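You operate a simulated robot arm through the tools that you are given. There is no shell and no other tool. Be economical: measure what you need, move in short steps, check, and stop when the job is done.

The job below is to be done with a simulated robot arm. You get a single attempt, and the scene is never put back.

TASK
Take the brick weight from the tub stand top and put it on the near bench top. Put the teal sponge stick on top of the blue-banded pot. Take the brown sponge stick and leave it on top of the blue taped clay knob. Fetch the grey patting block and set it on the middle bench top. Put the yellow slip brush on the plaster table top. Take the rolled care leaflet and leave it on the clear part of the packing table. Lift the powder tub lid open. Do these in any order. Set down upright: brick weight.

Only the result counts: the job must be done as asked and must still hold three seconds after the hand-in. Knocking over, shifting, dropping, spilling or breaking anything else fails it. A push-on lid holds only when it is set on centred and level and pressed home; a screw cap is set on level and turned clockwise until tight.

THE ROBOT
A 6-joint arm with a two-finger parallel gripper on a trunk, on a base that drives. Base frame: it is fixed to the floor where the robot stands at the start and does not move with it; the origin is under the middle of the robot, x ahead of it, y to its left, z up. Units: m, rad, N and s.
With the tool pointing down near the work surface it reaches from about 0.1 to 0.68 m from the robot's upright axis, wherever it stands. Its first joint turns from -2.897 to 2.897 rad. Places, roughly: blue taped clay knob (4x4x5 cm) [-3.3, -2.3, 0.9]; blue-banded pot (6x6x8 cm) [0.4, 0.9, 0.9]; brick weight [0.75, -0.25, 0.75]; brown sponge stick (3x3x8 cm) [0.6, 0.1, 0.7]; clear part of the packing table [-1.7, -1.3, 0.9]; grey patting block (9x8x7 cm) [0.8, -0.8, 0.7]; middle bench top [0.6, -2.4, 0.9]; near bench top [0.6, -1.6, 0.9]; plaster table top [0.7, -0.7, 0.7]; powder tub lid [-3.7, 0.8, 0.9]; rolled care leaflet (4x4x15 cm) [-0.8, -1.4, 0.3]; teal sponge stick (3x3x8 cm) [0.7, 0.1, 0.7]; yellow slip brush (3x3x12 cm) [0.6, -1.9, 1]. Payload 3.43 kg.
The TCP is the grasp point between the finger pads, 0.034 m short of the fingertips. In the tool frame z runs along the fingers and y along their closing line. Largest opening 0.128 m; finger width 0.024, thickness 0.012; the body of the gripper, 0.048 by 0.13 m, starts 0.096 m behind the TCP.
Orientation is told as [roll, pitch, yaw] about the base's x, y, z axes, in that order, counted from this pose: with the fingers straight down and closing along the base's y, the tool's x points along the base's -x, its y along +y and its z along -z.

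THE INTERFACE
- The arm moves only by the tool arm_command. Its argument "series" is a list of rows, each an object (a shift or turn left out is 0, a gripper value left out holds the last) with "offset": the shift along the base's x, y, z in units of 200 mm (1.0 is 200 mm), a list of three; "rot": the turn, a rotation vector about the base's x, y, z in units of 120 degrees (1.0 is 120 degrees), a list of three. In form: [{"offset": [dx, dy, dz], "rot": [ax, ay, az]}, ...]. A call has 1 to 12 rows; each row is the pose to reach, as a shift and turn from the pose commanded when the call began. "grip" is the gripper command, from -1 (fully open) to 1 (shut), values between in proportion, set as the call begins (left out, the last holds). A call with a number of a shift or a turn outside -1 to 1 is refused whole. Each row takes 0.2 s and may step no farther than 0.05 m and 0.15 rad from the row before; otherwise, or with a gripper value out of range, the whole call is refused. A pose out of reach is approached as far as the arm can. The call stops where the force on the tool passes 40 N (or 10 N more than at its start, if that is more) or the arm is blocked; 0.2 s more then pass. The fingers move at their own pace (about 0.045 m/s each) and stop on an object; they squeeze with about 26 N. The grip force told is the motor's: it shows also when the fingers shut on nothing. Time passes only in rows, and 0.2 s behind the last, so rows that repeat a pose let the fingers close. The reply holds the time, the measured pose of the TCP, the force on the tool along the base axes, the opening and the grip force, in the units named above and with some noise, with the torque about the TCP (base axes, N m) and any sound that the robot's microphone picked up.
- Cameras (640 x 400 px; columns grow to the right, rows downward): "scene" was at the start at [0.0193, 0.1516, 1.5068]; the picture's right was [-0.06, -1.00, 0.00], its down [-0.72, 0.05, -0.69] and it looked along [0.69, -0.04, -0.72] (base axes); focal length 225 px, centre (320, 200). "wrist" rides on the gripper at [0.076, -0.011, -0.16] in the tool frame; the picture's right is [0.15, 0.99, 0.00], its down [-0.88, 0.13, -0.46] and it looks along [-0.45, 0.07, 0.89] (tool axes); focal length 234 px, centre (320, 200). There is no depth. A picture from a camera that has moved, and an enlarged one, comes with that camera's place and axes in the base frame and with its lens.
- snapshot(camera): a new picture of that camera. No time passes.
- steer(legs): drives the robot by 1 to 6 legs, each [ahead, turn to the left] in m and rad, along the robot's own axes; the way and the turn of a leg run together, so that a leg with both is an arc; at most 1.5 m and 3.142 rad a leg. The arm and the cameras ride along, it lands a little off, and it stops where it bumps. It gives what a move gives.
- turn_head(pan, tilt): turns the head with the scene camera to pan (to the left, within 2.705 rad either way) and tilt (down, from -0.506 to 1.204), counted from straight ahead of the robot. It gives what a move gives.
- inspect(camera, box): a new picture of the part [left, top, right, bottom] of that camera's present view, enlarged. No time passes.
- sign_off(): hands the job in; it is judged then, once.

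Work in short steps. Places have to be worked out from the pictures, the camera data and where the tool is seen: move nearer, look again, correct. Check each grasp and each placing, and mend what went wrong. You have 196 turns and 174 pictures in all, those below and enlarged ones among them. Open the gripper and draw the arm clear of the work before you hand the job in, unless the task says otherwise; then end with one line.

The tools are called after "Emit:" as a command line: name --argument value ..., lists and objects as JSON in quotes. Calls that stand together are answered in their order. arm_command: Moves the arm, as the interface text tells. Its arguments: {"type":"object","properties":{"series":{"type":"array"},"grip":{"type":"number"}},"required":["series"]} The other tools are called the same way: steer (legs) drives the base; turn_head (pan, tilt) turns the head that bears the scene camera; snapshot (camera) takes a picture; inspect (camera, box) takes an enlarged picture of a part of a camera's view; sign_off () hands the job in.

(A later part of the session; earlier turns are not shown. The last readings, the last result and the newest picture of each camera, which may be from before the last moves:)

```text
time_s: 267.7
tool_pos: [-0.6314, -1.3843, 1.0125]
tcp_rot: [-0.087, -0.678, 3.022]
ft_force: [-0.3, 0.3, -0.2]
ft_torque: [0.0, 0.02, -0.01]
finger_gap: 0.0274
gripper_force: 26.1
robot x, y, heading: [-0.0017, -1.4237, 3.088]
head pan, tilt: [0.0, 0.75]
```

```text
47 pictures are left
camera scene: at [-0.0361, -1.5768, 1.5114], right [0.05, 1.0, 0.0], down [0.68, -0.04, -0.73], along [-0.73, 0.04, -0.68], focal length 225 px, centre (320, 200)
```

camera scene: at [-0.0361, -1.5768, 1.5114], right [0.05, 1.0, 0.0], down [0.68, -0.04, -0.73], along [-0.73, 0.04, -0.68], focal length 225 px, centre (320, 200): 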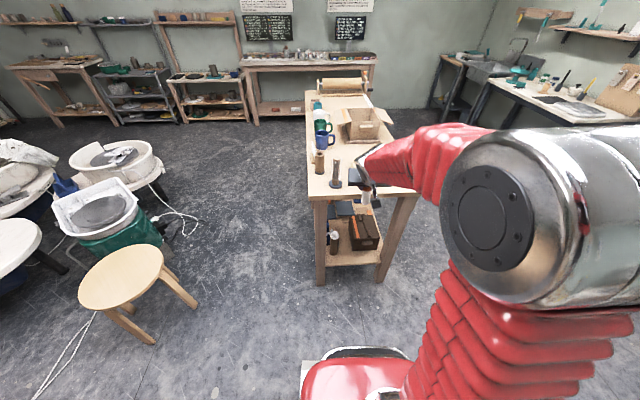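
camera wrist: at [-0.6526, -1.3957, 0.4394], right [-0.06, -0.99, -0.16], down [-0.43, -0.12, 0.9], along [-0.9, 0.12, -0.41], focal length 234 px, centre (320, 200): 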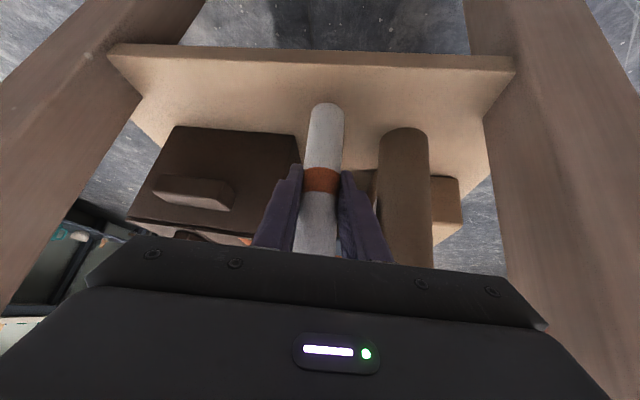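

Leaflet is out. The clear part is beyond the box (x≈-1.7), reachable from the +y side. I raise and tuck the arm, then drive round: forward a little, right turn, up the aisle, left along the table's far side.

Emit:
arm_command --series '[{"offset": [0.1, 0, 0.2]}, {"offset": [0.25, 0, 0.4]}, {"offset": [0.4, 0, 0.6]}, {"offset": [0.5, 0, 0.8]}, {"offset": [0.5, 0, 0.95]}]'

Emit:
steer --legs '[[0.14, 0], [0, -1.52], [0.8, 0], [0, 1.57], [1.45, 0]]'

Emit:
turn_head --pan 0.9 --tilt 0.6

Emit:
snapshot --camera "scene"

```text
time_s: 268.9
tool_pos: [-0.5303, -1.3853, 1.2053]
tcp_rot: [-0.088, -0.679, 3.022]
ft_force: [0.2, 0.1, -1.0]
ft_torque: [0.0, 0.0, -0.03]
finger_gap: 0.0275
gripper_force: 26.1
robot x, y, heading: [-0.0032, -1.4252, 3.088]
head pan, tilt: [0.0, 0.75]
```

```text
time_s: 275.6
tool_pos: [-0.1386, -0.8856, 1.2036]
tcp_rot: [-0.088, -0.677, 1.52]
ft_force: [-0.9, 0.8, -0.2]
ft_torque: [0.03, 0.07, -0.04]
finger_gap: 0.028
gripper_force: 25.8
robot x, y, heading: [-0.1749, -1.4159, 1.598]
head pan, tilt: [0.0, 0.75]
stopped in leg 2: the robot was blocked; the commanded pose is now the measured one
```

```text
time_s: 276.8
tool_pos: [-0.1407, -0.886, 1.204]
tcp_rot: [-0.087, -0.68, 1.519]
ft_force: [0.9, -0.2, -0.3]
ft_torque: [0.02, -0.01, 0.0]
finger_gap: 0.0277
gripper_force: 25.9
robot x, y, heading: [-0.1799, -1.4148, 1.596]
head pan, tilt: [0.901, 0.6]
```

```text
46 pictures are left
camera scene: at [-0.4036, -1.4227, 1.5243], right [0.6, 0.8, 0.0], down [0.45, -0.34, -0.82], along [-0.66, 0.5, -0.57], focal length 225 px, centre (320, 200)
```

scene: 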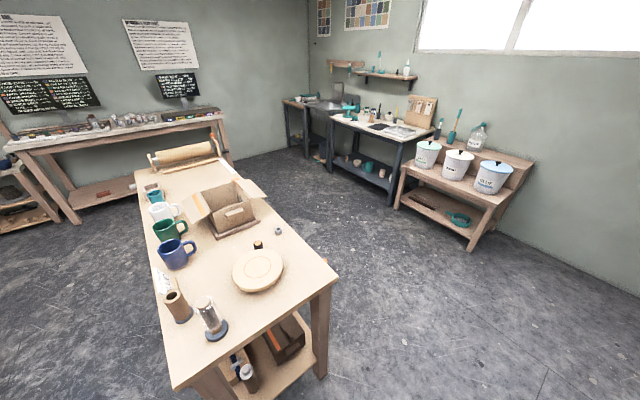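

I continue up the aisle and along the far side of the packing table.

Emit:
steer --legs '[[0.85, 0], [0, 1.54], [1.45, 0]]'

Emit:
snapshot --camera "scene"

```text
time_s: 297.0
tool_pos: [-2.1584, -0.4852, 1.2045]
tcp_rot: [-0.086, -0.677, 3.052]
ft_force: [0.3, -0.4, -0.3]
ft_torque: [-0.01, 0.0, -0.03]
finger_gap: 0.0276
gripper_force: 25.8
robot x, y, heading: [-1.6316, -0.5429, 3.129]
head pan, tilt: [0.901, 0.6]
```

```text
45 pictures are left
camera scene: at [-1.6282, -0.7635, 1.5243], right [-0.78, 0.63, 0.0], down [0.35, 0.44, -0.82], along [-0.52, -0.64, -0.57], focal length 225 px, centre (320, 200)
```

scene: 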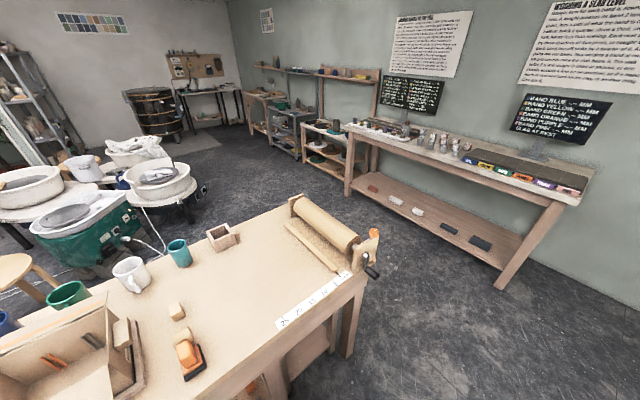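

The clear area is around (-1.73,-1.27). I pull ahead 0.1 m, turn left to face the table, and look with the wrist camera.

Emit:
steer --legs '[[0.09, 0], [0, 1.57]]'

Emit:
snapshot --camera "wrist"

```text
time_s: 303.9
tool_pos: [-1.7759, -1.0677, 1.2068]
tcp_rot: [-0.088, -0.677, -1.666]
ft_force: [0.0, 0.3, 0.0]
ft_torque: [0.02, -0.03, 0.02]
finger_gap: 0.0273
gripper_force: 26.0
robot x, y, heading: [-1.7531, -0.5377, -1.59]
head pan, tilt: [0.901, 0.6]
stopped in leg 2: the robot was blocked; the commanded pose is now the measured one
```

```text
44 pictures are left
camera wrist: at [-1.7587, -0.9094, 1.2826], right [0.99, -0.03, -0.16], down [0.13, -0.42, 0.9], along [-0.1, -0.91, -0.41], focal length 234 px, centre (320, 200)
```

wrist: 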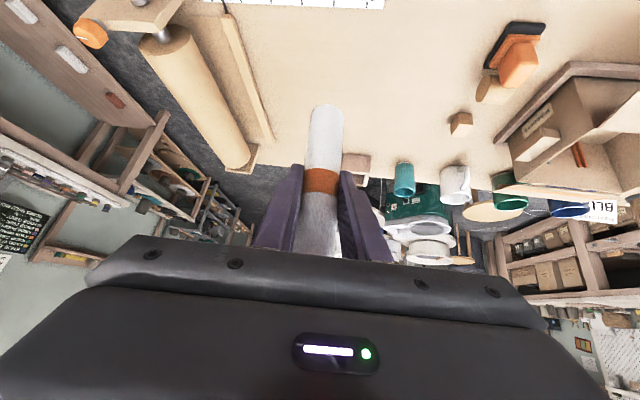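

Plenty of clear table ahead. I move to (-1.765,-1.23) and lower the tube toward the surface.

Emit:
arm_command --series '[{"offset": [0.01, -0.2, -0.05]}, {"offset": [0.02, -0.4, -0.1]}, {"offset": [0.04, -0.6, -0.2]}, {"offset": [0.05, -0.81, -0.3]}, {"offset": [0.05, -0.81, -0.5]}, {"offset": [0.05, -0.81, -0.7]}, {"offset": [0.05, -0.81, -0.85]}]'

Emit:
snapshot --camera "wrist"

```text
time_s: 305.5
tool_pos: [-1.7657, -1.2291, 1.0363]
tcp_rot: [-0.087, -0.679, -1.664]
ft_force: [-0.4, 0.3, -0.4]
ft_torque: [0.01, 0.02, 0.03]
finger_gap: 0.0276
gripper_force: 26.3
robot x, y, heading: [-1.7557, -0.541, -1.596]
head pan, tilt: [0.901, 0.6]
```

```text
43 pictures are left
camera wrist: at [-1.7487, -1.0713, 1.1127], right [0.99, -0.03, -0.16], down [0.13, -0.42, 0.9], along [-0.1, -0.91, -0.41], focal length 234 px, centre (320, 200)
```

wrist: 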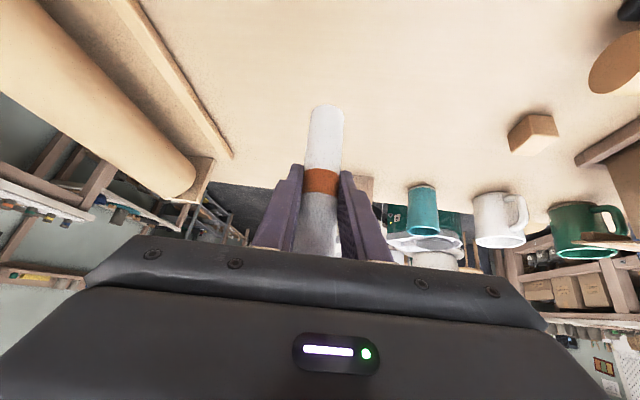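

Clear on all sides. I go down in small steps to contact.

Emit:
arm_command --series '[{"offset": [0, 0, -0.05]}, {"offset": [0, 0, -0.1]}, {"offset": [0, 0, -0.14]}]'

Emit:
arm_command --series '[{"offset": [0, 0, -0.03]}, {"offset": [0, 0, -0.06]}]'

```text
time_s: 306.3
tool_pos: [-1.7667, -1.2284, 1.0084]
tcp_rot: [-0.088, -0.679, -1.663]
ft_force: [0.5, 0.3, 0.0]
ft_torque: [0.0, 0.01, 0.0]
finger_gap: 0.0275
gripper_force: 26.1
robot x, y, heading: [-1.7553, -0.5403, -1.593]
head pan, tilt: [0.901, 0.6]
```

```text
time_s: 306.9
tool_pos: [-1.7665, -1.2284, 0.996]
tcp_rot: [-0.085, -0.678, -1.663]
ft_force: [-0.8, -0.1, -0.7]
ft_torque: [-0.03, -0.02, 0.0]
finger_gap: 0.0277
gripper_force: 26.0
robot x, y, heading: [-1.7576, -0.5417, -1.592]
head pan, tilt: [0.901, 0.6]
```

Emit:
arm_command --series '[{"offset": [0, 0, -0.025]}, {"offset": [0, 0, -0.05]}]'

Emit:
arm_command --series '[{"offset": [0, 0, -0.025]}, {"offset": [0, 0, -0.05]}]'

Emit:
snapshot --camera "wrist"

```text
time_s: 307.5
tool_pos: [-1.7669, -1.2299, 0.9859]
tcp_rot: [-0.088, -0.679, -1.664]
ft_force: [-0.6, -1.3, -0.5]
ft_torque: [-0.02, 0.03, 0.01]
finger_gap: 0.0278
gripper_force: 26.2
robot x, y, heading: [-1.7567, -0.5404, -1.591]
head pan, tilt: [0.901, 0.6]
```

```text
time_s: 308.1
tool_pos: [-1.7662, -1.2295, 0.9767]
tcp_rot: [-0.087, -0.679, -1.666]
ft_force: [-0.3, -0.7, -1.0]
ft_torque: [0.01, -0.04, 0.0]
finger_gap: 0.0275
gripper_force: 25.7
robot x, y, heading: [-1.7541, -0.5389, -1.586]
head pan, tilt: [0.901, 0.6]
```

```text
42 pictures are left
camera wrist: at [-1.7489, -1.0713, 1.0522], right [0.99, -0.03, -0.16], down [0.13, -0.42, 0.9], along [-0.1, -0.91, -0.41], focal length 234 px, centre (320, 200)
```

wrist: 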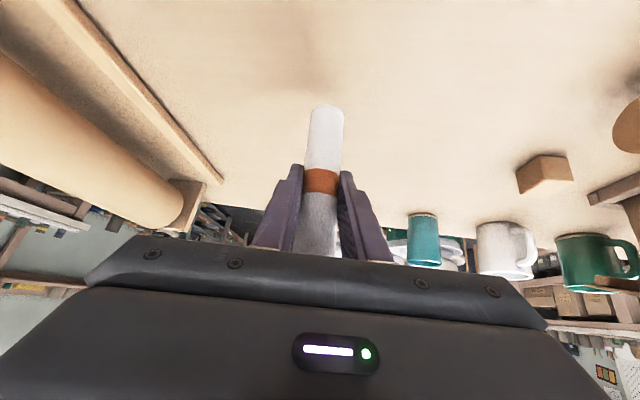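

No contact yet; I continue.

Emit:
arm_command --series '[{"offset": [0, 0, -0.03]}, {"offset": [0, 0, -0.06]}, {"offset": [0, 0, -0.09]}]'

Emit:
arm_command --series '[{"offset": [0, 0, -0.03]}, {"offset": [0, 0, -0.06]}]'

```text
time_s: 308.9
tool_pos: [-1.765, -1.2295, 0.9581]
tcp_rot: [-0.088, -0.678, -1.663]
ft_force: [-1.1, 0.2, -1.0]
ft_torque: [0.04, -0.02, 0.01]
finger_gap: 0.0279
gripper_force: 25.7
robot x, y, heading: [-1.7511, -0.5359, -1.591]
head pan, tilt: [0.901, 0.6]
```

```text
time_s: 309.5
tool_pos: [-1.7668, -1.2286, 0.946]
tcp_rot: [-0.087, -0.68, -1.664]
ft_force: [0.6, 0.2, 0.7]
ft_torque: [0.03, 0.0, 0.04]
finger_gap: 0.0275
gripper_force: 26.0
robot x, y, heading: [-1.7567, -0.5381, -1.592]
head pan, tilt: [0.901, 0.6]
```

Emit:
arm_command --series '[{"offset": [0, 0, -0.025]}, {"offset": [0, 0, -0.05]}]'

Emit:
snapshot --camera "wrist"

```text
time_s: 310.1
tool_pos: [-1.7651, -1.2304, 0.9402]
tcp_rot: [-0.086, -0.687, -1.665]
ft_force: [-2.6, -0.9, 23.4]
ft_torque: [-0.3, 0.02, 0.0]
finger_gap: 0.0285
gripper_force: 25.6
robot x, y, heading: [-1.754, -0.5362, -1.592]
head pan, tilt: [0.901, 0.6]
```

```text
41 pictures are left
camera wrist: at [-1.7487, -1.0721, 1.0151], right [0.99, -0.03, -0.16], down [0.13, -0.42, 0.9], along [-0.1, -0.91, -0.41], focal length 234 px, centre (320, 200)
```

wrist: 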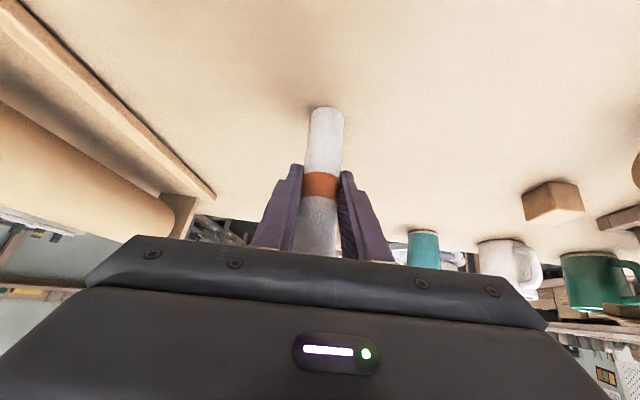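

Contact (23 N). I relieve slightly and open gradually.

Emit:
arm_command --series '[{"offset": [0, 0, 0.015]}]'

Emit:
arm_command --series '[{"offset": [0, 0, 0]}, {"offset": [0, 0, 0]}, {"offset": [0, 0, 0]}]' --grip 0.4

Emit:
snapshot --camera "wrist"

```text
time_s: 310.5
tool_pos: [-1.7661, -1.2292, 0.9381]
tcp_rot: [-0.087, -0.679, -1.663]
ft_force: [0.7, -5.5, 12.3]
ft_torque: [-0.49, -0.11, -0.07]
finger_gap: 0.028
gripper_force: 25.9
robot x, y, heading: [-1.7567, -0.5436, -1.59]
head pan, tilt: [0.901, 0.6]
```

```text
time_s: 311.3
tool_pos: [-1.7658, -1.2287, 0.9388]
tcp_rot: [-0.088, -0.677, -1.665]
ft_force: [-0.2, 0.7, 0.1]
ft_torque: [0.02, -0.01, 0.02]
finger_gap: 0.038
gripper_force: 0.1
robot x, y, heading: [-1.7548, -0.5397, -1.586]
head pan, tilt: [0.901, 0.6]
```

```text
40 pictures are left
camera wrist: at [-1.7486, -1.0713, 1.0155], right [0.99, -0.03, -0.16], down [0.13, -0.42, 0.9], along [-0.1, -0.91, -0.41], focal length 234 px, centre (320, 200)
```

wrist: 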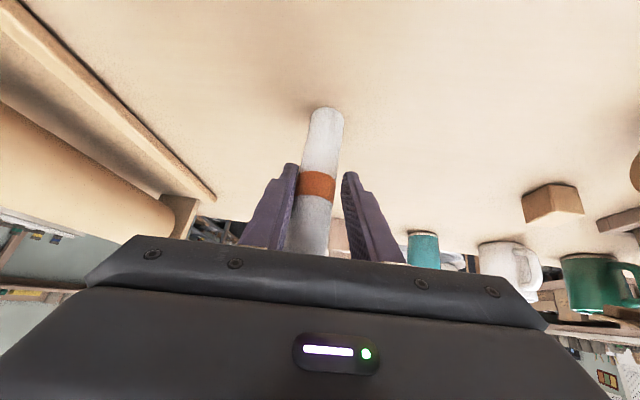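

It stands on its own. I open further and withdraw along the tool axis.

Emit:
arm_command --series '[{"offset": [0, 0, 0]}, {"offset": [0, 0, 0]}, {"offset": [0, 0, 0]}]' --grip -0.2

Emit:
arm_command --series '[{"offset": [0, 0.1, 0.08]}, {"offset": [0.0, 0.25, 0.2]}, {"offset": [0, 0.4, 0.32]}, {"offset": [0, 0.55, 0.45]}, {"offset": [0, 0.7, 0.6]}, {"offset": [0, 0.8, 0.8]}, {"offset": [0, 0.8, 1.0]}]'

Emit:
snapshot --camera "wrist"

```text
time_s: 312.1
tool_pos: [-1.7653, -1.2301, 0.9398]
tcp_rot: [-0.087, -0.677, -1.668]
ft_force: [-0.6, -0.4, -0.3]
ft_torque: [0.01, 0.0, 0.02]
finger_gap: 0.0768
gripper_force: 0.2
robot x, y, heading: [-1.7541, -0.5349, -1.588]
head pan, tilt: [0.901, 0.6]
```

```text
time_s: 313.7
tool_pos: [-1.7668, -1.0695, 1.1392]
tcp_rot: [-0.086, -0.677, -1.662]
ft_force: [-0.4, -0.7, 0.4]
ft_torque: [0.0, 0.0, 0.02]
finger_gap: 0.0765
gripper_force: 0.1
robot x, y, heading: [-1.7537, -0.5385, -1.587]
head pan, tilt: [0.901, 0.6]
```

```text
39 pictures are left
camera wrist: at [-1.7481, -0.9112, 1.215], right [0.99, -0.03, -0.16], down [0.13, -0.42, 0.9], along [-0.1, -0.91, -0.41], focal length 234 px, centre (320, 200)
```

wrist: 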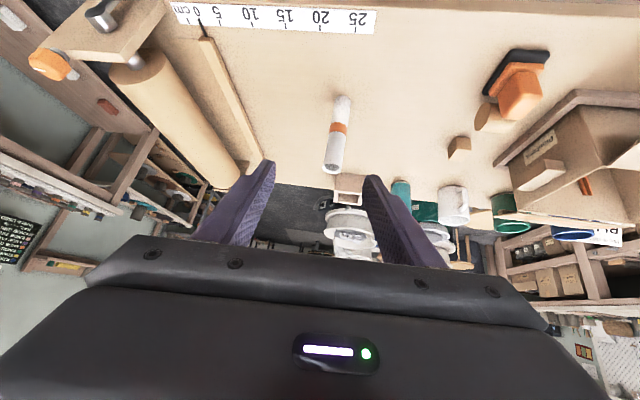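

Leaflet stands on the clear part. Next the powder tub lid at (-3.7,0.8): I untilt, turn toward it and drive closer.

Emit:
arm_command --series '[{"offset": [0, 0.1, 0.1], "rot": [-0.065, -0.005, 0]}, {"offset": [0, 0.2, 0.2], "rot": [-0.13, -0.01, 0]}, {"offset": [0, 0.3, 0.3], "rot": [-0.195, -0.015, 0]}, {"offset": [0, 0.4, 0.4], "rot": [-0.26, -0.02, 0]}, {"offset": [0, 0.5, 0.4], "rot": [-0.322, -0.025, 0]}]'

Emit:
steer --legs '[[0, -2.15], [0.9, 0]]'

Emit:
turn_head --pan 0.1 --tilt 0.45

Emit:
snapshot --camera "scene"

```text
time_s: 314.9
tool_pos: [-1.7654, -0.9688, 1.2171]
tcp_rot: [0.404, -1.316, -2.107]
ft_force: [-0.3, -0.4, 1.6]
ft_torque: [0.13, 0.05, 0.0]
finger_gap: 0.0768
gripper_force: 0.1
robot x, y, heading: [-1.7549, -0.539, -1.593]
head pan, tilt: [0.901, 0.6]
```

```text
time_s: 328.6
tool_pos: [-2.8502, 0.2217, 1.2181]
tcp_rot: [0.364, -1.325, 2.061]
ft_force: [0.6, -0.3, 0.1]
ft_torque: [0.0, 0.03, 0.0]
finger_gap: 0.0766
gripper_force: 0.1
robot x, y, heading: [-2.4972, -0.0227, 2.542]
head pan, tilt: [0.901, 0.6]
```

```text
time_s: 329.7
tool_pos: [-2.85, 0.2214, 1.2197]
tcp_rot: [0.366, -1.324, 2.06]
ft_force: [0.0, -0.6, 0.6]
ft_torque: [0.01, -0.01, 0.01]
finger_gap: 0.0771
gripper_force: 0.0
robot x, y, heading: [-2.4998, -0.0198, 2.539]
head pan, tilt: [0.099, 0.45]
```

```text
38 pictures are left
camera scene: at [-2.6188, -0.14, 1.5379], right [0.48, 0.88, 0.0], down [0.38, -0.21, -0.9], along [-0.79, 0.43, -0.44], focal length 225 px, centre (320, 200)
```

scene: 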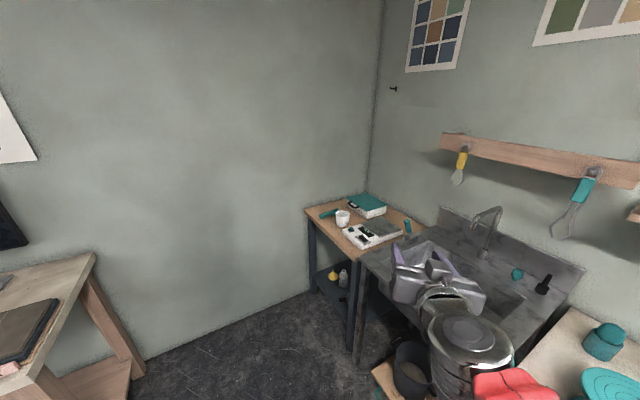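

I pitched the wrong way there, but nothing is near. I zoom on the corner table to find the powder tub.

Emit:
inspect --camera "scene" --box '[290, 170, 450, 280]'

```text
3.64 times, centred on (370, 225) of scene
camera zoom: at [-2.6188, -0.14, 1.5379], right [0.48, 0.88, 0.0], down [0.38, -0.21, -0.9], along [-0.79, 0.43, -0.44], focal length 818 px, centre (138, 109)
```

zoom: 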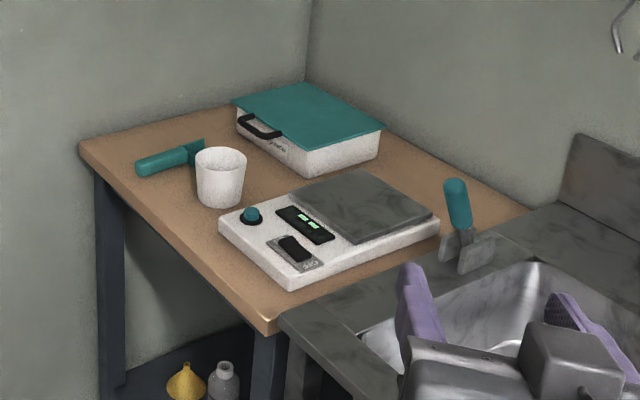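

The powder tub is the white box with a hinged teal lid and black front handle, facing -y, on the corner table. I restore the tool to pointing down, then drive to about (-3.5,-0.02) and face +y.

Emit:
arm_command --series '[{"rot": [-0.0367, -0.0526, 0.0078]}, {"rot": [-0.0733, -0.1052, 0.0156]}, {"rot": [-0.11, -0.1578, 0.0234]}, {"rot": [-0.1466, -0.2104, 0.0312]}, {"rot": [-0.1833, -0.263, 0.039]}, {"rot": [-0.22, -0.3156, 0.0469]}, {"rot": [-0.2566, -0.3682, 0.0547]}, {"rot": [-0.2933, -0.4208, 0.0625]}, {"rot": [-0.33, -0.4734, 0.0703]}, {"rot": [-0.3666, -0.526, 0.0781]}]' --grip 0.9

Emit:
steer --legs '[[0, 0.6], [1.03, 0], [0, -1.57]]'

Emit:
turn_head --pan 0.0 --tilt 0.75

Emit:
snapshot --camera "scene"

```text
time_s: 331.9
tool_pos: [-2.8502, 0.2225, 1.2191]
tcp_rot: [0.001, 0.001, 2.541]
ft_force: [0.1, -0.6, 0.4]
ft_torque: [0.08, 0.01, -0.01]
finger_gap: 0.0065
gripper_force: 0.0
out of reach, approached as far as the arm can: row 1
robot x, y, heading: [-2.4977, -0.0215, 2.537]
head pan, tilt: [0.099, 0.45]
```

```text
time_s: 340.0
tool_pos: [-3.8449, -0.017, 1.2211]
tcp_rot: [0.001, 0.016, -3.14]
ft_force: [19.0, -5.9, -3.5]
ft_torque: [0.73, 2.45, 0.53]
finger_gap: 0.0065
gripper_force: 0.1
robot x, y, heading: [-3.4211, -0.0188, 3.115]
head pan, tilt: [0.099, 0.45]
stopped in leg 2: the force on the tool passed its limit at 96 N (the readings are from after the stop); the commanded pose is now the measured one
```

```text
time_s: 340.8
tool_pos: [-3.8439, -0.016, 1.222]
tcp_rot: [-0.001, 0.015, -3.14]
ft_force: [30.5, -8.2, -8.7]
ft_torque: [1.21, 3.61, 0.86]
finger_gap: 0.0063
gripper_force: 0.1
robot x, y, heading: [-3.4162, -0.0201, 3.116]
head pan, tilt: [0.0, 0.75]
```

```text
36 pictures are left
camera scene: at [-3.4486, -0.1751, 1.5115], right [0.03, 1.0, 0.0], down [0.68, -0.02, -0.73], along [-0.73, 0.02, -0.68], focal length 225 px, centre (320, 200)
```

scene: 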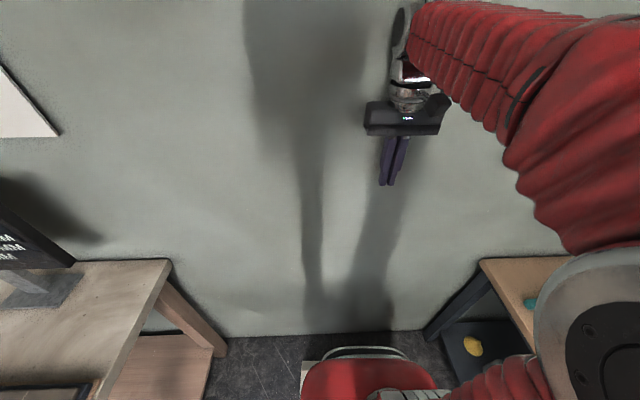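

The hand met the wall; I back off 0.1 m and turn right to face +y.

Emit:
steer --legs '[[-0.1, 0], [0, -1.545]]'

Emit:
turn_head --pan 0.3 --tilt 0.75

Emit:
snapshot --camera "scene"

```text
time_s: 347.6
tool_pos: [-3.3318, 0.4015, 1.2211]
tcp_rot: [-0.001, 0.014, 1.604]
ft_force: [-0.1, 1.4, 0.2]
ft_torque: [0.03, -0.03, 0.02]
finger_gap: 0.0063
gripper_force: 0.1
robot x, y, heading: [-3.3652, -0.0215, 1.586]
head pan, tilt: [0.0, 0.75]
```

```text
time_s: 348.4
tool_pos: [-3.3316, 0.4, 1.2206]
tcp_rot: [0.001, 0.013, 1.605]
ft_force: [0.1, 0.4, -0.2]
ft_torque: [0.0, 0.03, 0.0]
finger_gap: 0.0063
gripper_force: 0.1
robot x, y, heading: [-3.3628, -0.0261, 1.582]
head pan, tilt: [0.3, 0.75]
```

```text
35 pictures are left
camera scene: at [-3.5469, -0.0035, 1.5114], right [0.95, 0.31, 0.0], down [0.21, -0.65, -0.73], along [-0.22, 0.7, -0.68], focal length 225 px, centre (320, 200)
```

scene: 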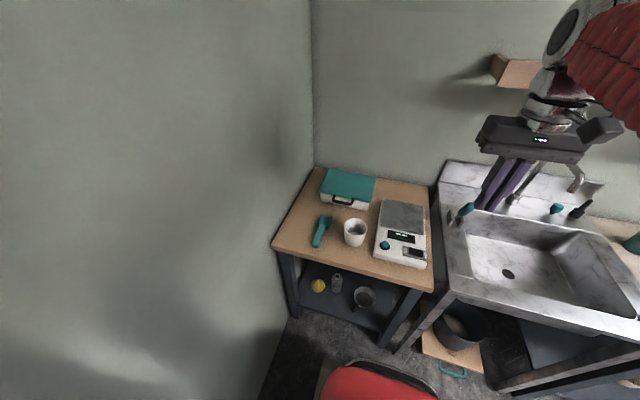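

Emit:
inspect --camera "scene" --box '[270, 150, 440, 280]'

```text
3.08 times, centred on (355, 215) of scene
camera zoom: at [-3.5469, -0.0035, 1.5114], right [0.95, 0.31, 0.0], down [0.21, -0.65, -0.73], along [-0.22, 0.7, -0.68], focal length 692 px, centre (212, 154)
```

zoom: 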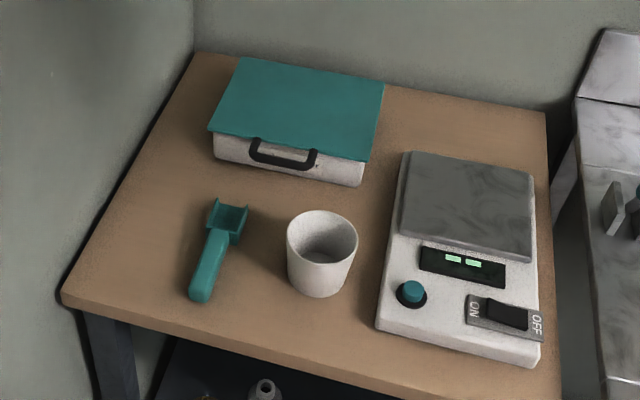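

Handle bar is at ≈(-3.66,0.677,0.865); hinge along x at y≈0.86. I'll hook the closed fingertips under the bar and lift. First I shift the robot left and forward for reach.

Emit:
steer --legs '[[-0.35, 0], [0, 0.35], [0.36, 0], [0, -0.35], [0.06, 0]]'

Emit:
arm_command --series '[{"offset": [0, 0, 0]}]' --grip 1

```text
time_s: 352.6
tool_pos: [-3.469, 0.06, 1.2224]
tcp_rot: [0.0, 0.013, 1.931]
ft_force: [0.5, 0.9, -0.7]
ft_torque: [-0.03, 0.02, 0.01]
finger_gap: 0.0065
gripper_force: 0.0
robot x, y, heading: [-3.3548, -0.3476, 1.78]
head pan, tilt: [0.3, 0.75]
stopped in leg 2: the robot was blocked; the commanded pose is now the measured one
```

```text
time_s: 353.0
tool_pos: [-3.4701, 0.0591, 1.2226]
tcp_rot: [0.0, 0.014, 1.928]
ft_force: [-0.7, 0.0, -0.8]
ft_torque: [0.01, 0.0, 0.01]
finger_gap: 0.0001
gripper_force: 24.4
robot x, y, heading: [-3.3589, -0.352, 1.784]
head pan, tilt: [0.3, 0.75]
```

The rear met the table behind; I go forward from here and square up.

Emit:
steer --legs '[[0.15, 0.12], [0.18, 0], [0, -0.32], [0.05, 0]]'

```text
time_s: 357.9
tool_pos: [-3.4873, 0.4396, 1.2215]
tcp_rot: [0.0, 0.014, 1.729]
ft_force: [0.2, -0.2, 0.0]
ft_torque: [0.0, 0.02, 0.02]
finger_gap: 0.0
gripper_force: 26.1
robot x, y, heading: [-3.4614, 0.0183, 1.585]
head pan, tilt: [0.3, 0.75]
```

In position at (-3.46,0.02). I line the hand up at x≈-3.665, heading +y, and pitch it 0.95 rad.

Emit:
arm_command --series '[{"offset": [-0.18, 0.04, -0.05], "rot": [0, 0, -0.038]}, {"offset": [-0.36, 0.08, -0.1], "rot": [0, 0, -0.0755]}, {"offset": [-0.54, 0.12, -0.15], "rot": [0, 0, -0.0755]}, {"offset": [-0.72, 0.15, -0.2], "rot": [0, 0, -0.0755]}, {"offset": [-0.89, 0.2, -0.3], "rot": [0, 0, -0.0755]}]'

Emit:
arm_command --series '[{"rot": [0.065, 0, 0]}, {"rot": [0.13, 0, 0]}, {"rot": [0.195, 0, 0]}, {"rot": [0.26, 0, 0]}, {"rot": [0.325, 0, 0]}, {"rot": [0.39, 0, 0]}, {"rot": [0.4537, 0, 0]}]'

Emit:
snapshot --camera "wrist"

```text
time_s: 359.1
tool_pos: [-3.666, 0.4807, 1.1605]
tcp_rot: [0.0, 0.015, 1.571]
ft_force: [0.2, -0.6, -0.8]
ft_torque: [0.04, -0.01, -0.01]
finger_gap: 0.0003
gripper_force: 26.3
robot x, y, heading: [-3.4584, 0.0169, 1.578]
head pan, tilt: [0.3, 0.75]
```

```text
time_s: 360.8
tool_pos: [-3.6657, 0.4803, 1.1624]
tcp_rot: [0.0, -0.936, 1.573]
ft_force: [0.6, 0.2, -0.3]
ft_torque: [-0.02, 0.0, -0.01]
finger_gap: 0.0
gripper_force: 26.5
robot x, y, heading: [-3.4614, 0.0155, 1.585]
head pan, tilt: [0.3, 0.75]
```

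```text
33 pictures are left
camera wrist: at [-3.6536, 0.3059, 1.1947], right [-0.99, -0.09, -0.12], down [-0.13, 0.15, 0.98], along [-0.07, 0.98, -0.16], focal length 234 px, centre (320, 200)
```

wrist: 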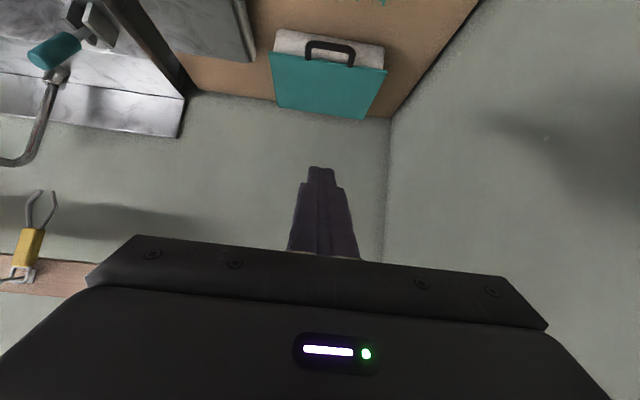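

The pitched pose works and the handle is straight ahead. I move to x=-3.68 and lower in front of the handle.

Emit:
arm_command --series '[{"offset": [-0.03, 0.1, -0.2]}, {"offset": [-0.05, 0.2, -0.4]}, {"offset": [-0.07, 0.3, -0.6]}, {"offset": [-0.07, 0.4, -0.8]}, {"offset": [-0.07, 0.4, -1.0]}]'

Emit:
snapshot --camera "wrist"

Emit:
inspect --camera "scene" --box '[270, 140, 440, 280]'

```text
time_s: 361.9
tool_pos: [-3.6786, 0.5618, 0.9613]
tcp_rot: [-0.002, -0.935, 1.574]
ft_force: [0.9, 0.2, -0.3]
ft_torque: [0.04, -0.01, -0.04]
finger_gap: 0.0
gripper_force: 25.9
robot x, y, heading: [-3.4596, 0.0166, 1.583]
head pan, tilt: [0.3, 0.75]
```

```text
32 pictures are left
camera wrist: at [-3.667, 0.3864, 0.9947], right [-0.99, -0.09, -0.12], down [-0.13, 0.16, 0.98], along [-0.07, 0.98, -0.17], focal length 234 px, centre (320, 200)
```

wrist: 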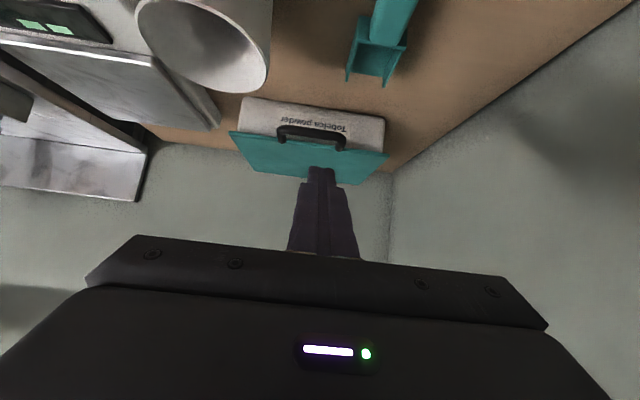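

```text
2.86 times, centred on (355, 210) of scene
camera zoom: at [-3.644, 0.0367, 1.5114], right [0.95, 0.31, 0.0], down [0.21, -0.65, -0.73], along [-0.22, 0.7, -0.68], focal length 643 px, centre (220, 171)
```

zoom: 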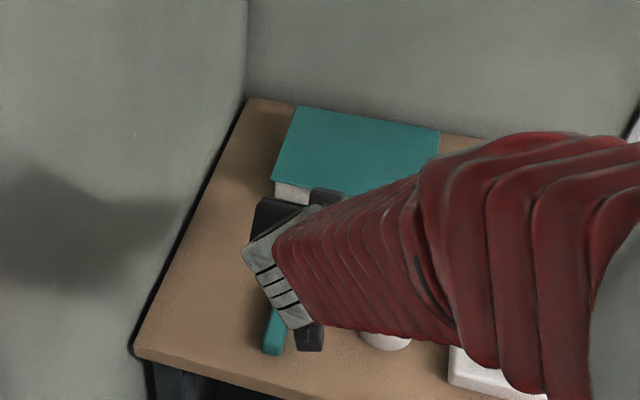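

Handle bar ≈(x -3.70…-3.61, y 0.68, z 0.855), lid edge z≈0.875. I lower to z=0.852, then slide forward under the bar.

Emit:
arm_command --series '[{"offset": [0, 0, -0.2]}, {"offset": [0, 0, -0.4]}, {"offset": [0, 0, -0.545]}]'

Emit:
arm_command --series '[{"offset": [0, 0.15, 0]}, {"offset": [0, 0.28, 0]}]'

Emit:
snapshot --camera "wrist"

```text
time_s: 362.8
tool_pos: [-3.6794, 0.5605, 0.8524]
tcp_rot: [-0.001, -0.937, 1.57]
ft_force: [-0.7, -0.4, 0.3]
ft_torque: [-0.02, 0.0, -0.06]
finger_gap: 0.0001
gripper_force: 26.3
robot x, y, heading: [-3.4585, 0.0174, 1.585]
head pan, tilt: [0.3, 0.75]
```

```text
time_s: 363.4
tool_pos: [-3.6803, 0.6164, 0.8535]
tcp_rot: [-0.002, -0.936, 1.574]
ft_force: [0.3, -0.2, 0.2]
ft_torque: [0.02, -0.01, -0.01]
finger_gap: 0.0001
gripper_force: 25.9
robot x, y, heading: [-3.4602, 0.0161, 1.586]
head pan, tilt: [0.3, 0.75]
```

```text
30 pictures are left
camera wrist: at [-3.6673, 0.4422, 0.8863], right [-0.99, -0.09, -0.12], down [-0.13, 0.16, 0.98], along [-0.07, 0.98, -0.17], focal length 234 px, centre (320, 200)
```

wrist: 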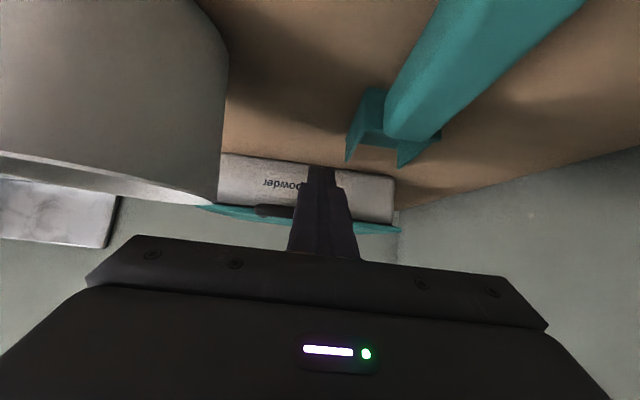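

The tip is below the bar level. I drop 5 mm more, then slide in until the face is met.

Emit:
arm_command --series '[{"offset": [0, 0, -0.03]}, {"offset": [0, 0.08, -0.03]}, {"offset": [0, 0.15, -0.03]}]'

Emit:
arm_command --series '[{"offset": [0, 0, 0.06]}, {"offset": [0, 0.0, 0.12]}]'

Emit:
snapshot --camera "wrist"

```text
time_s: 364.1
tool_pos: [-3.6788, 0.6459, 0.8469]
tcp_rot: [-0.003, -0.936, 1.572]
ft_force: [-0.2, -0.7, 0.4]
ft_torque: [0.0, -0.01, 0.01]
finger_gap: 0.0001
gripper_force: 26.4
robot x, y, heading: [-3.458, 0.0179, 1.586]
head pan, tilt: [0.3, 0.75]
```

```text
time_s: 364.8
tool_pos: [-3.6792, 0.6465, 0.871]
tcp_rot: [-0.002, -0.934, 1.572]
ft_force: [0.9, 0.6, -1.7]
ft_torque: [0.02, 0.01, 0.02]
finger_gap: 0.0
gripper_force: 26.2
robot x, y, heading: [-3.4616, 0.0161, 1.579]
head pan, tilt: [0.3, 0.75]
```

```text
29 pictures are left
camera wrist: at [-3.6668, 0.472, 0.9041], right [-0.99, -0.09, -0.12], down [-0.13, 0.16, 0.98], along [-0.07, 0.98, -0.17], focal length 234 px, centre (320, 200)
```

wrist: 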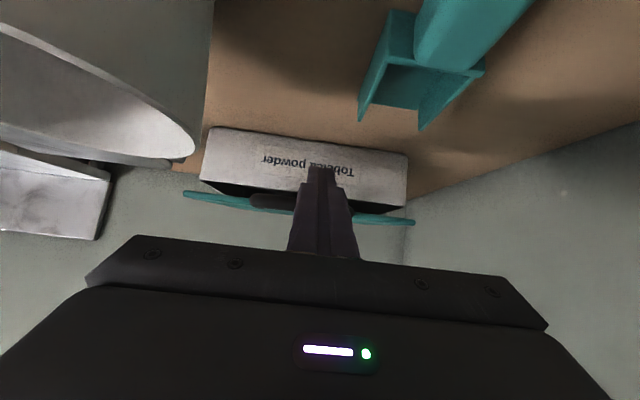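

The lid is lifting on the finger. I continue along its arc.

Emit:
arm_command --series '[{"offset": [0, 0.0, 0.12]}, {"offset": [0, 0.02, 0.25]}, {"offset": [0, 0.05, 0.37]}, {"offset": [0, 0.1, 0.48]}, {"offset": [0, 0.16, 0.58]}, {"offset": [0, 0.23, 0.67]}]'

Emit:
snapshot --camera "wrist"

```text
time_s: 366.1
tool_pos: [-3.6783, 0.693, 1.0058]
tcp_rot: [-0.001, -0.933, 1.574]
ft_force: [0.2, -0.1, 0.2]
ft_torque: [-0.04, -0.04, -0.01]
finger_gap: 0.0
gripper_force: 26.3
robot x, y, heading: [-3.4617, 0.0124, 1.583]
head pan, tilt: [0.3, 0.75]
```

```text
28 pictures are left
camera wrist: at [-3.6676, 0.5186, 1.0386], right [-0.99, -0.09, -0.12], down [-0.13, 0.16, 0.98], along [-0.07, 0.98, -0.17], focal length 234 px, centre (320, 200)
```

wrist: 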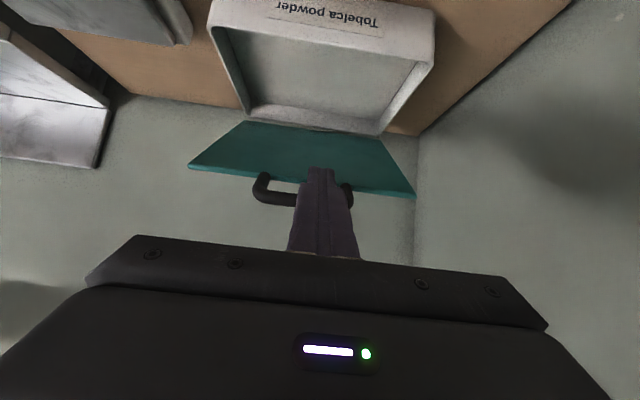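

Lid is about 45° open. I keep following the arc toward and past vertical.

Emit:
arm_command --series '[{"offset": [0, 0.07, 0.08]}, {"offset": [0, 0.16, 0.16]}, {"offset": [0, 0.27, 0.22]}, {"offset": [0, 0.38, 0.26]}, {"offset": [0, 0.5, 0.28]}, {"offset": [0, 0.62, 0.28]}]'

Emit:
snapshot --camera "wrist"

```text
time_s: 367.6
tool_pos: [-3.6781, 0.8163, 1.0667]
tcp_rot: [0.003, -0.946, 1.573]
ft_force: [0.9, -8.3, 27.3]
ft_torque: [0.99, 0.19, 0.0]
finger_gap: 0.0
gripper_force: 26.2
robot x, y, heading: [-3.4607, 0.0189, 1.583]
head pan, tilt: [0.3, 0.75]
```

```text
27 pictures are left
camera wrist: at [-3.6673, 0.6425, 1.0981], right [-0.99, -0.09, -0.12], down [-0.13, 0.15, 0.98], along [-0.07, 0.99, -0.16], focal length 234 px, centre (320, 200)
```

wrist: 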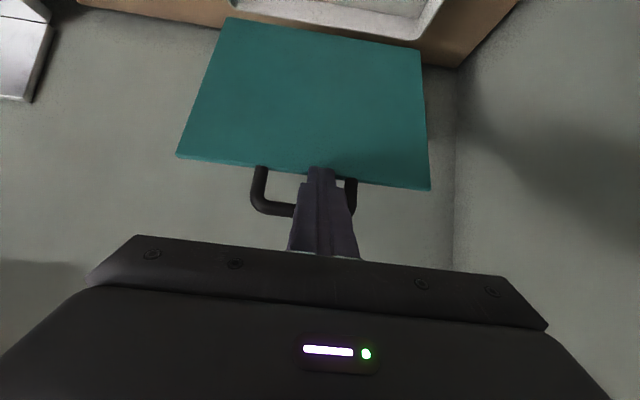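

Lid is near vertical, but the tip now rides on its top edge. I back off, drop 6 cm, and push the lid face a bit further back.

Emit:
arm_command --series '[{"offset": [0, -0.1, 0.03]}, {"offset": [0, -0.25, 0.03]}, {"offset": [0, -0.4, 0]}, {"offset": [0, -0.4, -0.15]}, {"offset": [0, -0.4, -0.3]}]'

Emit:
snapshot --camera "wrist"

```text
time_s: 368.8
tool_pos: [-3.6781, 0.7372, 1.0007]
tcp_rot: [-0.003, -0.935, 1.572]
ft_force: [-0.6, -0.4, 0.2]
ft_torque: [0.01, 0.01, 0.0]
finger_gap: 0.0001
gripper_force: 26.1
robot x, y, heading: [-3.4654, 0.0178, 1.581]
head pan, tilt: [0.3, 0.75]
```

```text
26 pictures are left
camera wrist: at [-3.667, 0.5625, 1.0332], right [-0.99, -0.09, -0.12], down [-0.13, 0.16, 0.98], along [-0.07, 0.98, -0.17], focal length 234 px, centre (320, 200)
```

wrist: 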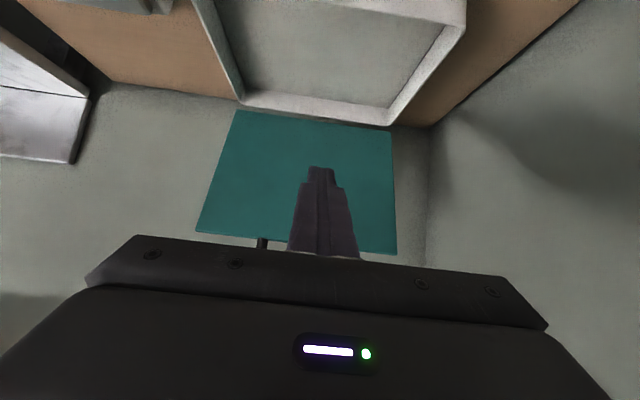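

The lid stays up by itself. I push its face gently further back.

Emit:
arm_command --series '[{"offset": [0, 0.15, 0]}, {"offset": [0, 0.3, 0]}, {"offset": [0, 0.42, 0]}, {"offset": [0, 0.52, 0]}]'

Emit:
snapshot --camera "wrist"

```text
time_s: 369.8
tool_pos: [-3.6791, 0.8406, 1.0012]
tcp_rot: [-0.002, -0.936, 1.572]
ft_force: [-0.1, -0.1, -0.2]
ft_torque: [0.02, 0.01, 0.0]
finger_gap: 0.0002
gripper_force: 26.7
robot x, y, heading: [-3.4587, 0.0173, 1.581]
head pan, tilt: [0.3, 0.75]
```

```text
25 pictures are left
camera wrist: at [-3.667, 0.6668, 1.0338], right [-0.99, -0.09, -0.12], down [-0.13, 0.15, 0.98], along [-0.07, 0.98, -0.16], focal length 234 px, centre (320, 200)
```

wrist: 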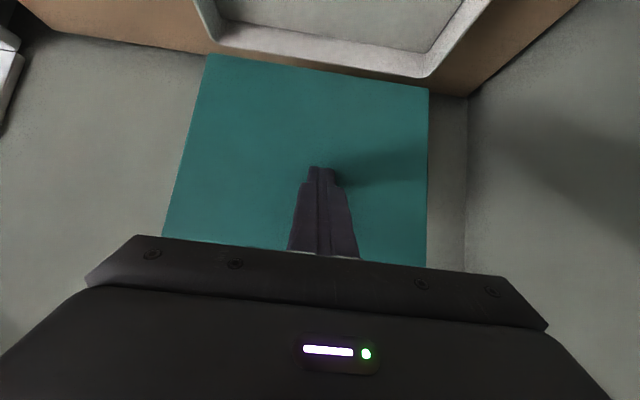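

No force: the lid already stands past vertical and stays. I retreat, rise, untilt, and glance back at it.

Emit:
arm_command --series '[{"offset": [0, -0.2, 0.05]}, {"offset": [0, -0.4, 0.15]}, {"offset": [0, -0.6, 0.3]}, {"offset": [0, -0.8, 0.45]}, {"offset": [0, -1.0, 0.6]}, {"offset": [0, -1.0, 0.8], "rot": [-0.065, 0, 0]}, {"offset": [0, -1.0, 1.0], "rot": [-0.13, 0, 0]}, {"offset": [0, -1.0, 1.0], "rot": [-0.195, 0, 0]}, {"offset": [0, -1.0, 1.0], "rot": [-0.26, 0, 0]}, {"offset": [0, -1.0, 1.0], "rot": [-0.325, 0, 0]}, {"offset": [0, -1.0, 1.0], "rot": [-0.39, 0, 0]}, {"offset": [0, -1.0, 1.0], "rot": [-0.447, 0, 0]}]'

Emit:
arm_command --series '[{"offset": [0.15, -0.2, 0]}, {"offset": [0.3, -0.4, 0]}, {"offset": [0.45, -0.6, 0]}, {"offset": [0.6, -0.8, 0]}]'

Emit:
snapshot --camera "scene"

```text
time_s: 372.4
tool_pos: [-3.6789, 0.64, 1.2008]
tcp_rot: [0.001, 0.001, 1.572]
ft_force: [1.0, -0.6, 0.0]
ft_torque: [0.05, -0.01, 0.02]
finger_gap: 0.0002
gripper_force: 26.1
robot x, y, heading: [-3.4587, 0.0145, 1.586]
head pan, tilt: [0.3, 0.75]
```

```text
time_s: 373.4
tool_pos: [-3.5588, 0.4792, 1.2009]
tcp_rot: [0.001, 0.0, 1.573]
ft_force: [-0.8, 1.1, 0.3]
ft_torque: [-0.01, 0.04, 0.0]
finger_gap: 0.0001
gripper_force: 26.4
robot x, y, heading: [-3.4585, 0.0168, 1.584]
head pan, tilt: [0.3, 0.75]
```

```text
24 pictures are left
camera scene: at [-3.6438, 0.0373, 1.5114], right [0.95, 0.31, 0.0], down [0.21, -0.65, -0.73], along [-0.22, 0.7, -0.68], focal length 225 px, centre (320, 200)
```

scene: 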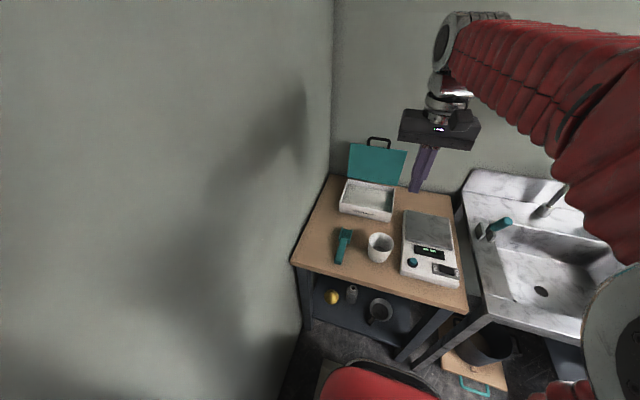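

The lid stands open. Now the brown sponge stick: I drive back across the room to the sponge stand.

Emit:
steer --legs '[[-0.13, 0], [0, -1.585], [1.5, 0], [1.4, 0]]'

Emit:
arm_command --series '[{"offset": [0, 0, 0]}, {"offset": [0, 0, 0]}, {"offset": [0, 0, 0]}]' --grip 0.05

```text
time_s: 398.4
tool_pos: [-0.1014, -0.0379, 1.2012]
tcp_rot: [-0.001, 0.0, -0.019]
ft_force: [-0.2, -0.5, 0.0]
ft_torque: [-0.04, 0.02, -0.01]
finger_gap: 0.0
gripper_force: 26.1
robot x, y, heading: [-0.5694, -0.1258, -0.013]
head pan, tilt: [0.3, 0.75]
```

```text
time_s: 399.2
tool_pos: [-0.1028, -0.0375, 1.2012]
tcp_rot: [0.002, 0.0, -0.018]
ft_force: [0.0, 0.1, 0.8]
ft_torque: [-0.02, -0.02, 0.04]
finger_gap: 0.0607
gripper_force: 0.1
robot x, y, heading: [-0.5669, -0.1247, -0.006]
head pan, tilt: [0.3, 0.75]
```

Emit:
steer --legs '[[0.54, 0]]'

Emit:
arm_command --series '[{"offset": [0.14, 0.15, -0.15]}, {"offset": [0.28, 0.3, -0.3]}, {"offset": [0.42, 0.45, -0.45]}, {"offset": [0.55, 0.6, -0.6]}, {"offset": [0.65, 0.73, -0.78]}, {"offset": [0.65, 0.73, -1.0]}]'

Emit:
snapshot --camera "wrist"

```text
time_s: 403.1
tool_pos: [0.4403, -0.0449, 1.2011]
tcp_rot: [0.0, 0.0, -0.021]
ft_force: [-0.3, 0.1, -0.6]
ft_torque: [-0.02, -0.01, 0.02]
finger_gap: 0.0608
gripper_force: 0.1
robot x, y, heading: [-0.0226, -0.1336, -0.015]
head pan, tilt: [0.3, 0.75]
```

```text
refused: row 1 steps farther than a row can; nothing moved
```

```text
23 pictures are left
camera wrist: at [0.3645, -0.0558, 1.3613], right [-0.12, 0.99, 0.0], down [0.88, 0.11, 0.46], along [0.45, 0.06, -0.89], focal length 234 px, centre (320, 200)
```

wrist: 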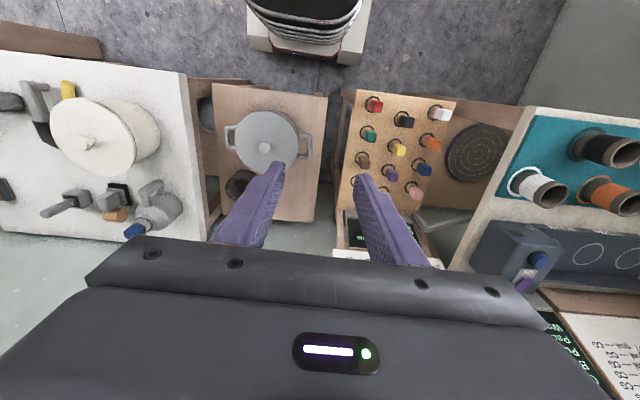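

Emit:
arm_command --series '[{"offset": [0.12, 0.13, -0.13]}, {"offset": [0.24, 0.26, -0.26]}, {"offset": [0.36, 0.39, -0.39]}, {"offset": [0.48, 0.52, -0.52]}, {"offset": [0.58, 0.65, -0.65]}, {"offset": [0.65, 0.75, -0.8]}, {"offset": [0.65, 0.76, -1.0]}]'

Emit:
arm_command --series '[{"offset": [0, 0, -0.2]}, {"offset": [0, 0, -0.4]}, {"offset": [0, 0, -0.6]}, {"offset": [0, 0, -0.7]}]'

Emit:
snapshot --camera "wrist"

```text
time_s: 404.7
tool_pos: [0.5704, 0.1081, 1.0017]
tcp_rot: [0.0, -0.001, -0.023]
ft_force: [-0.5, 0.7, -0.1]
ft_torque: [-0.01, 0.0, 0.0]
finger_gap: 0.0607
gripper_force: 0.0
robot x, y, heading: [-0.0257, -0.1265, -0.013]
head pan, tilt: [0.3, 0.75]
```

```text
time_s: 405.7
tool_pos: [0.5697, 0.1073, 0.8618]
tcp_rot: [0.0, 0.0, -0.02]
ft_force: [1.0, 0.3, -0.1]
ft_torque: [0.02, 0.0, -0.03]
finger_gap: 0.0608
gripper_force: 0.1
robot x, y, heading: [-0.0225, -0.1303, -0.011]
head pan, tilt: [0.3, 0.75]
```

```text
22 pictures are left
camera wrist: at [0.494, 0.0964, 1.0211], right [-0.12, 0.99, 0.0], down [0.88, 0.11, 0.46], along [0.45, 0.06, -0.89], focal length 234 px, centre (320, 200)
```

wrist: 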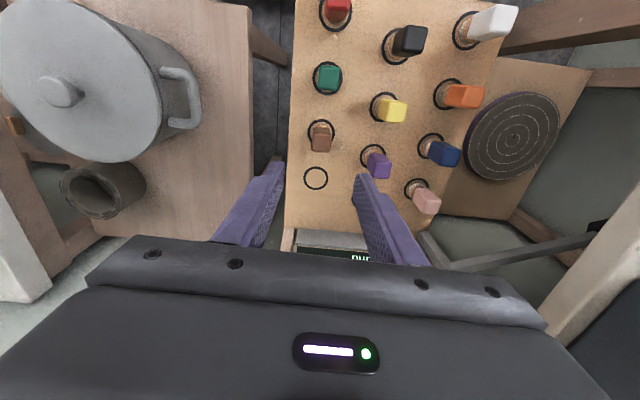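

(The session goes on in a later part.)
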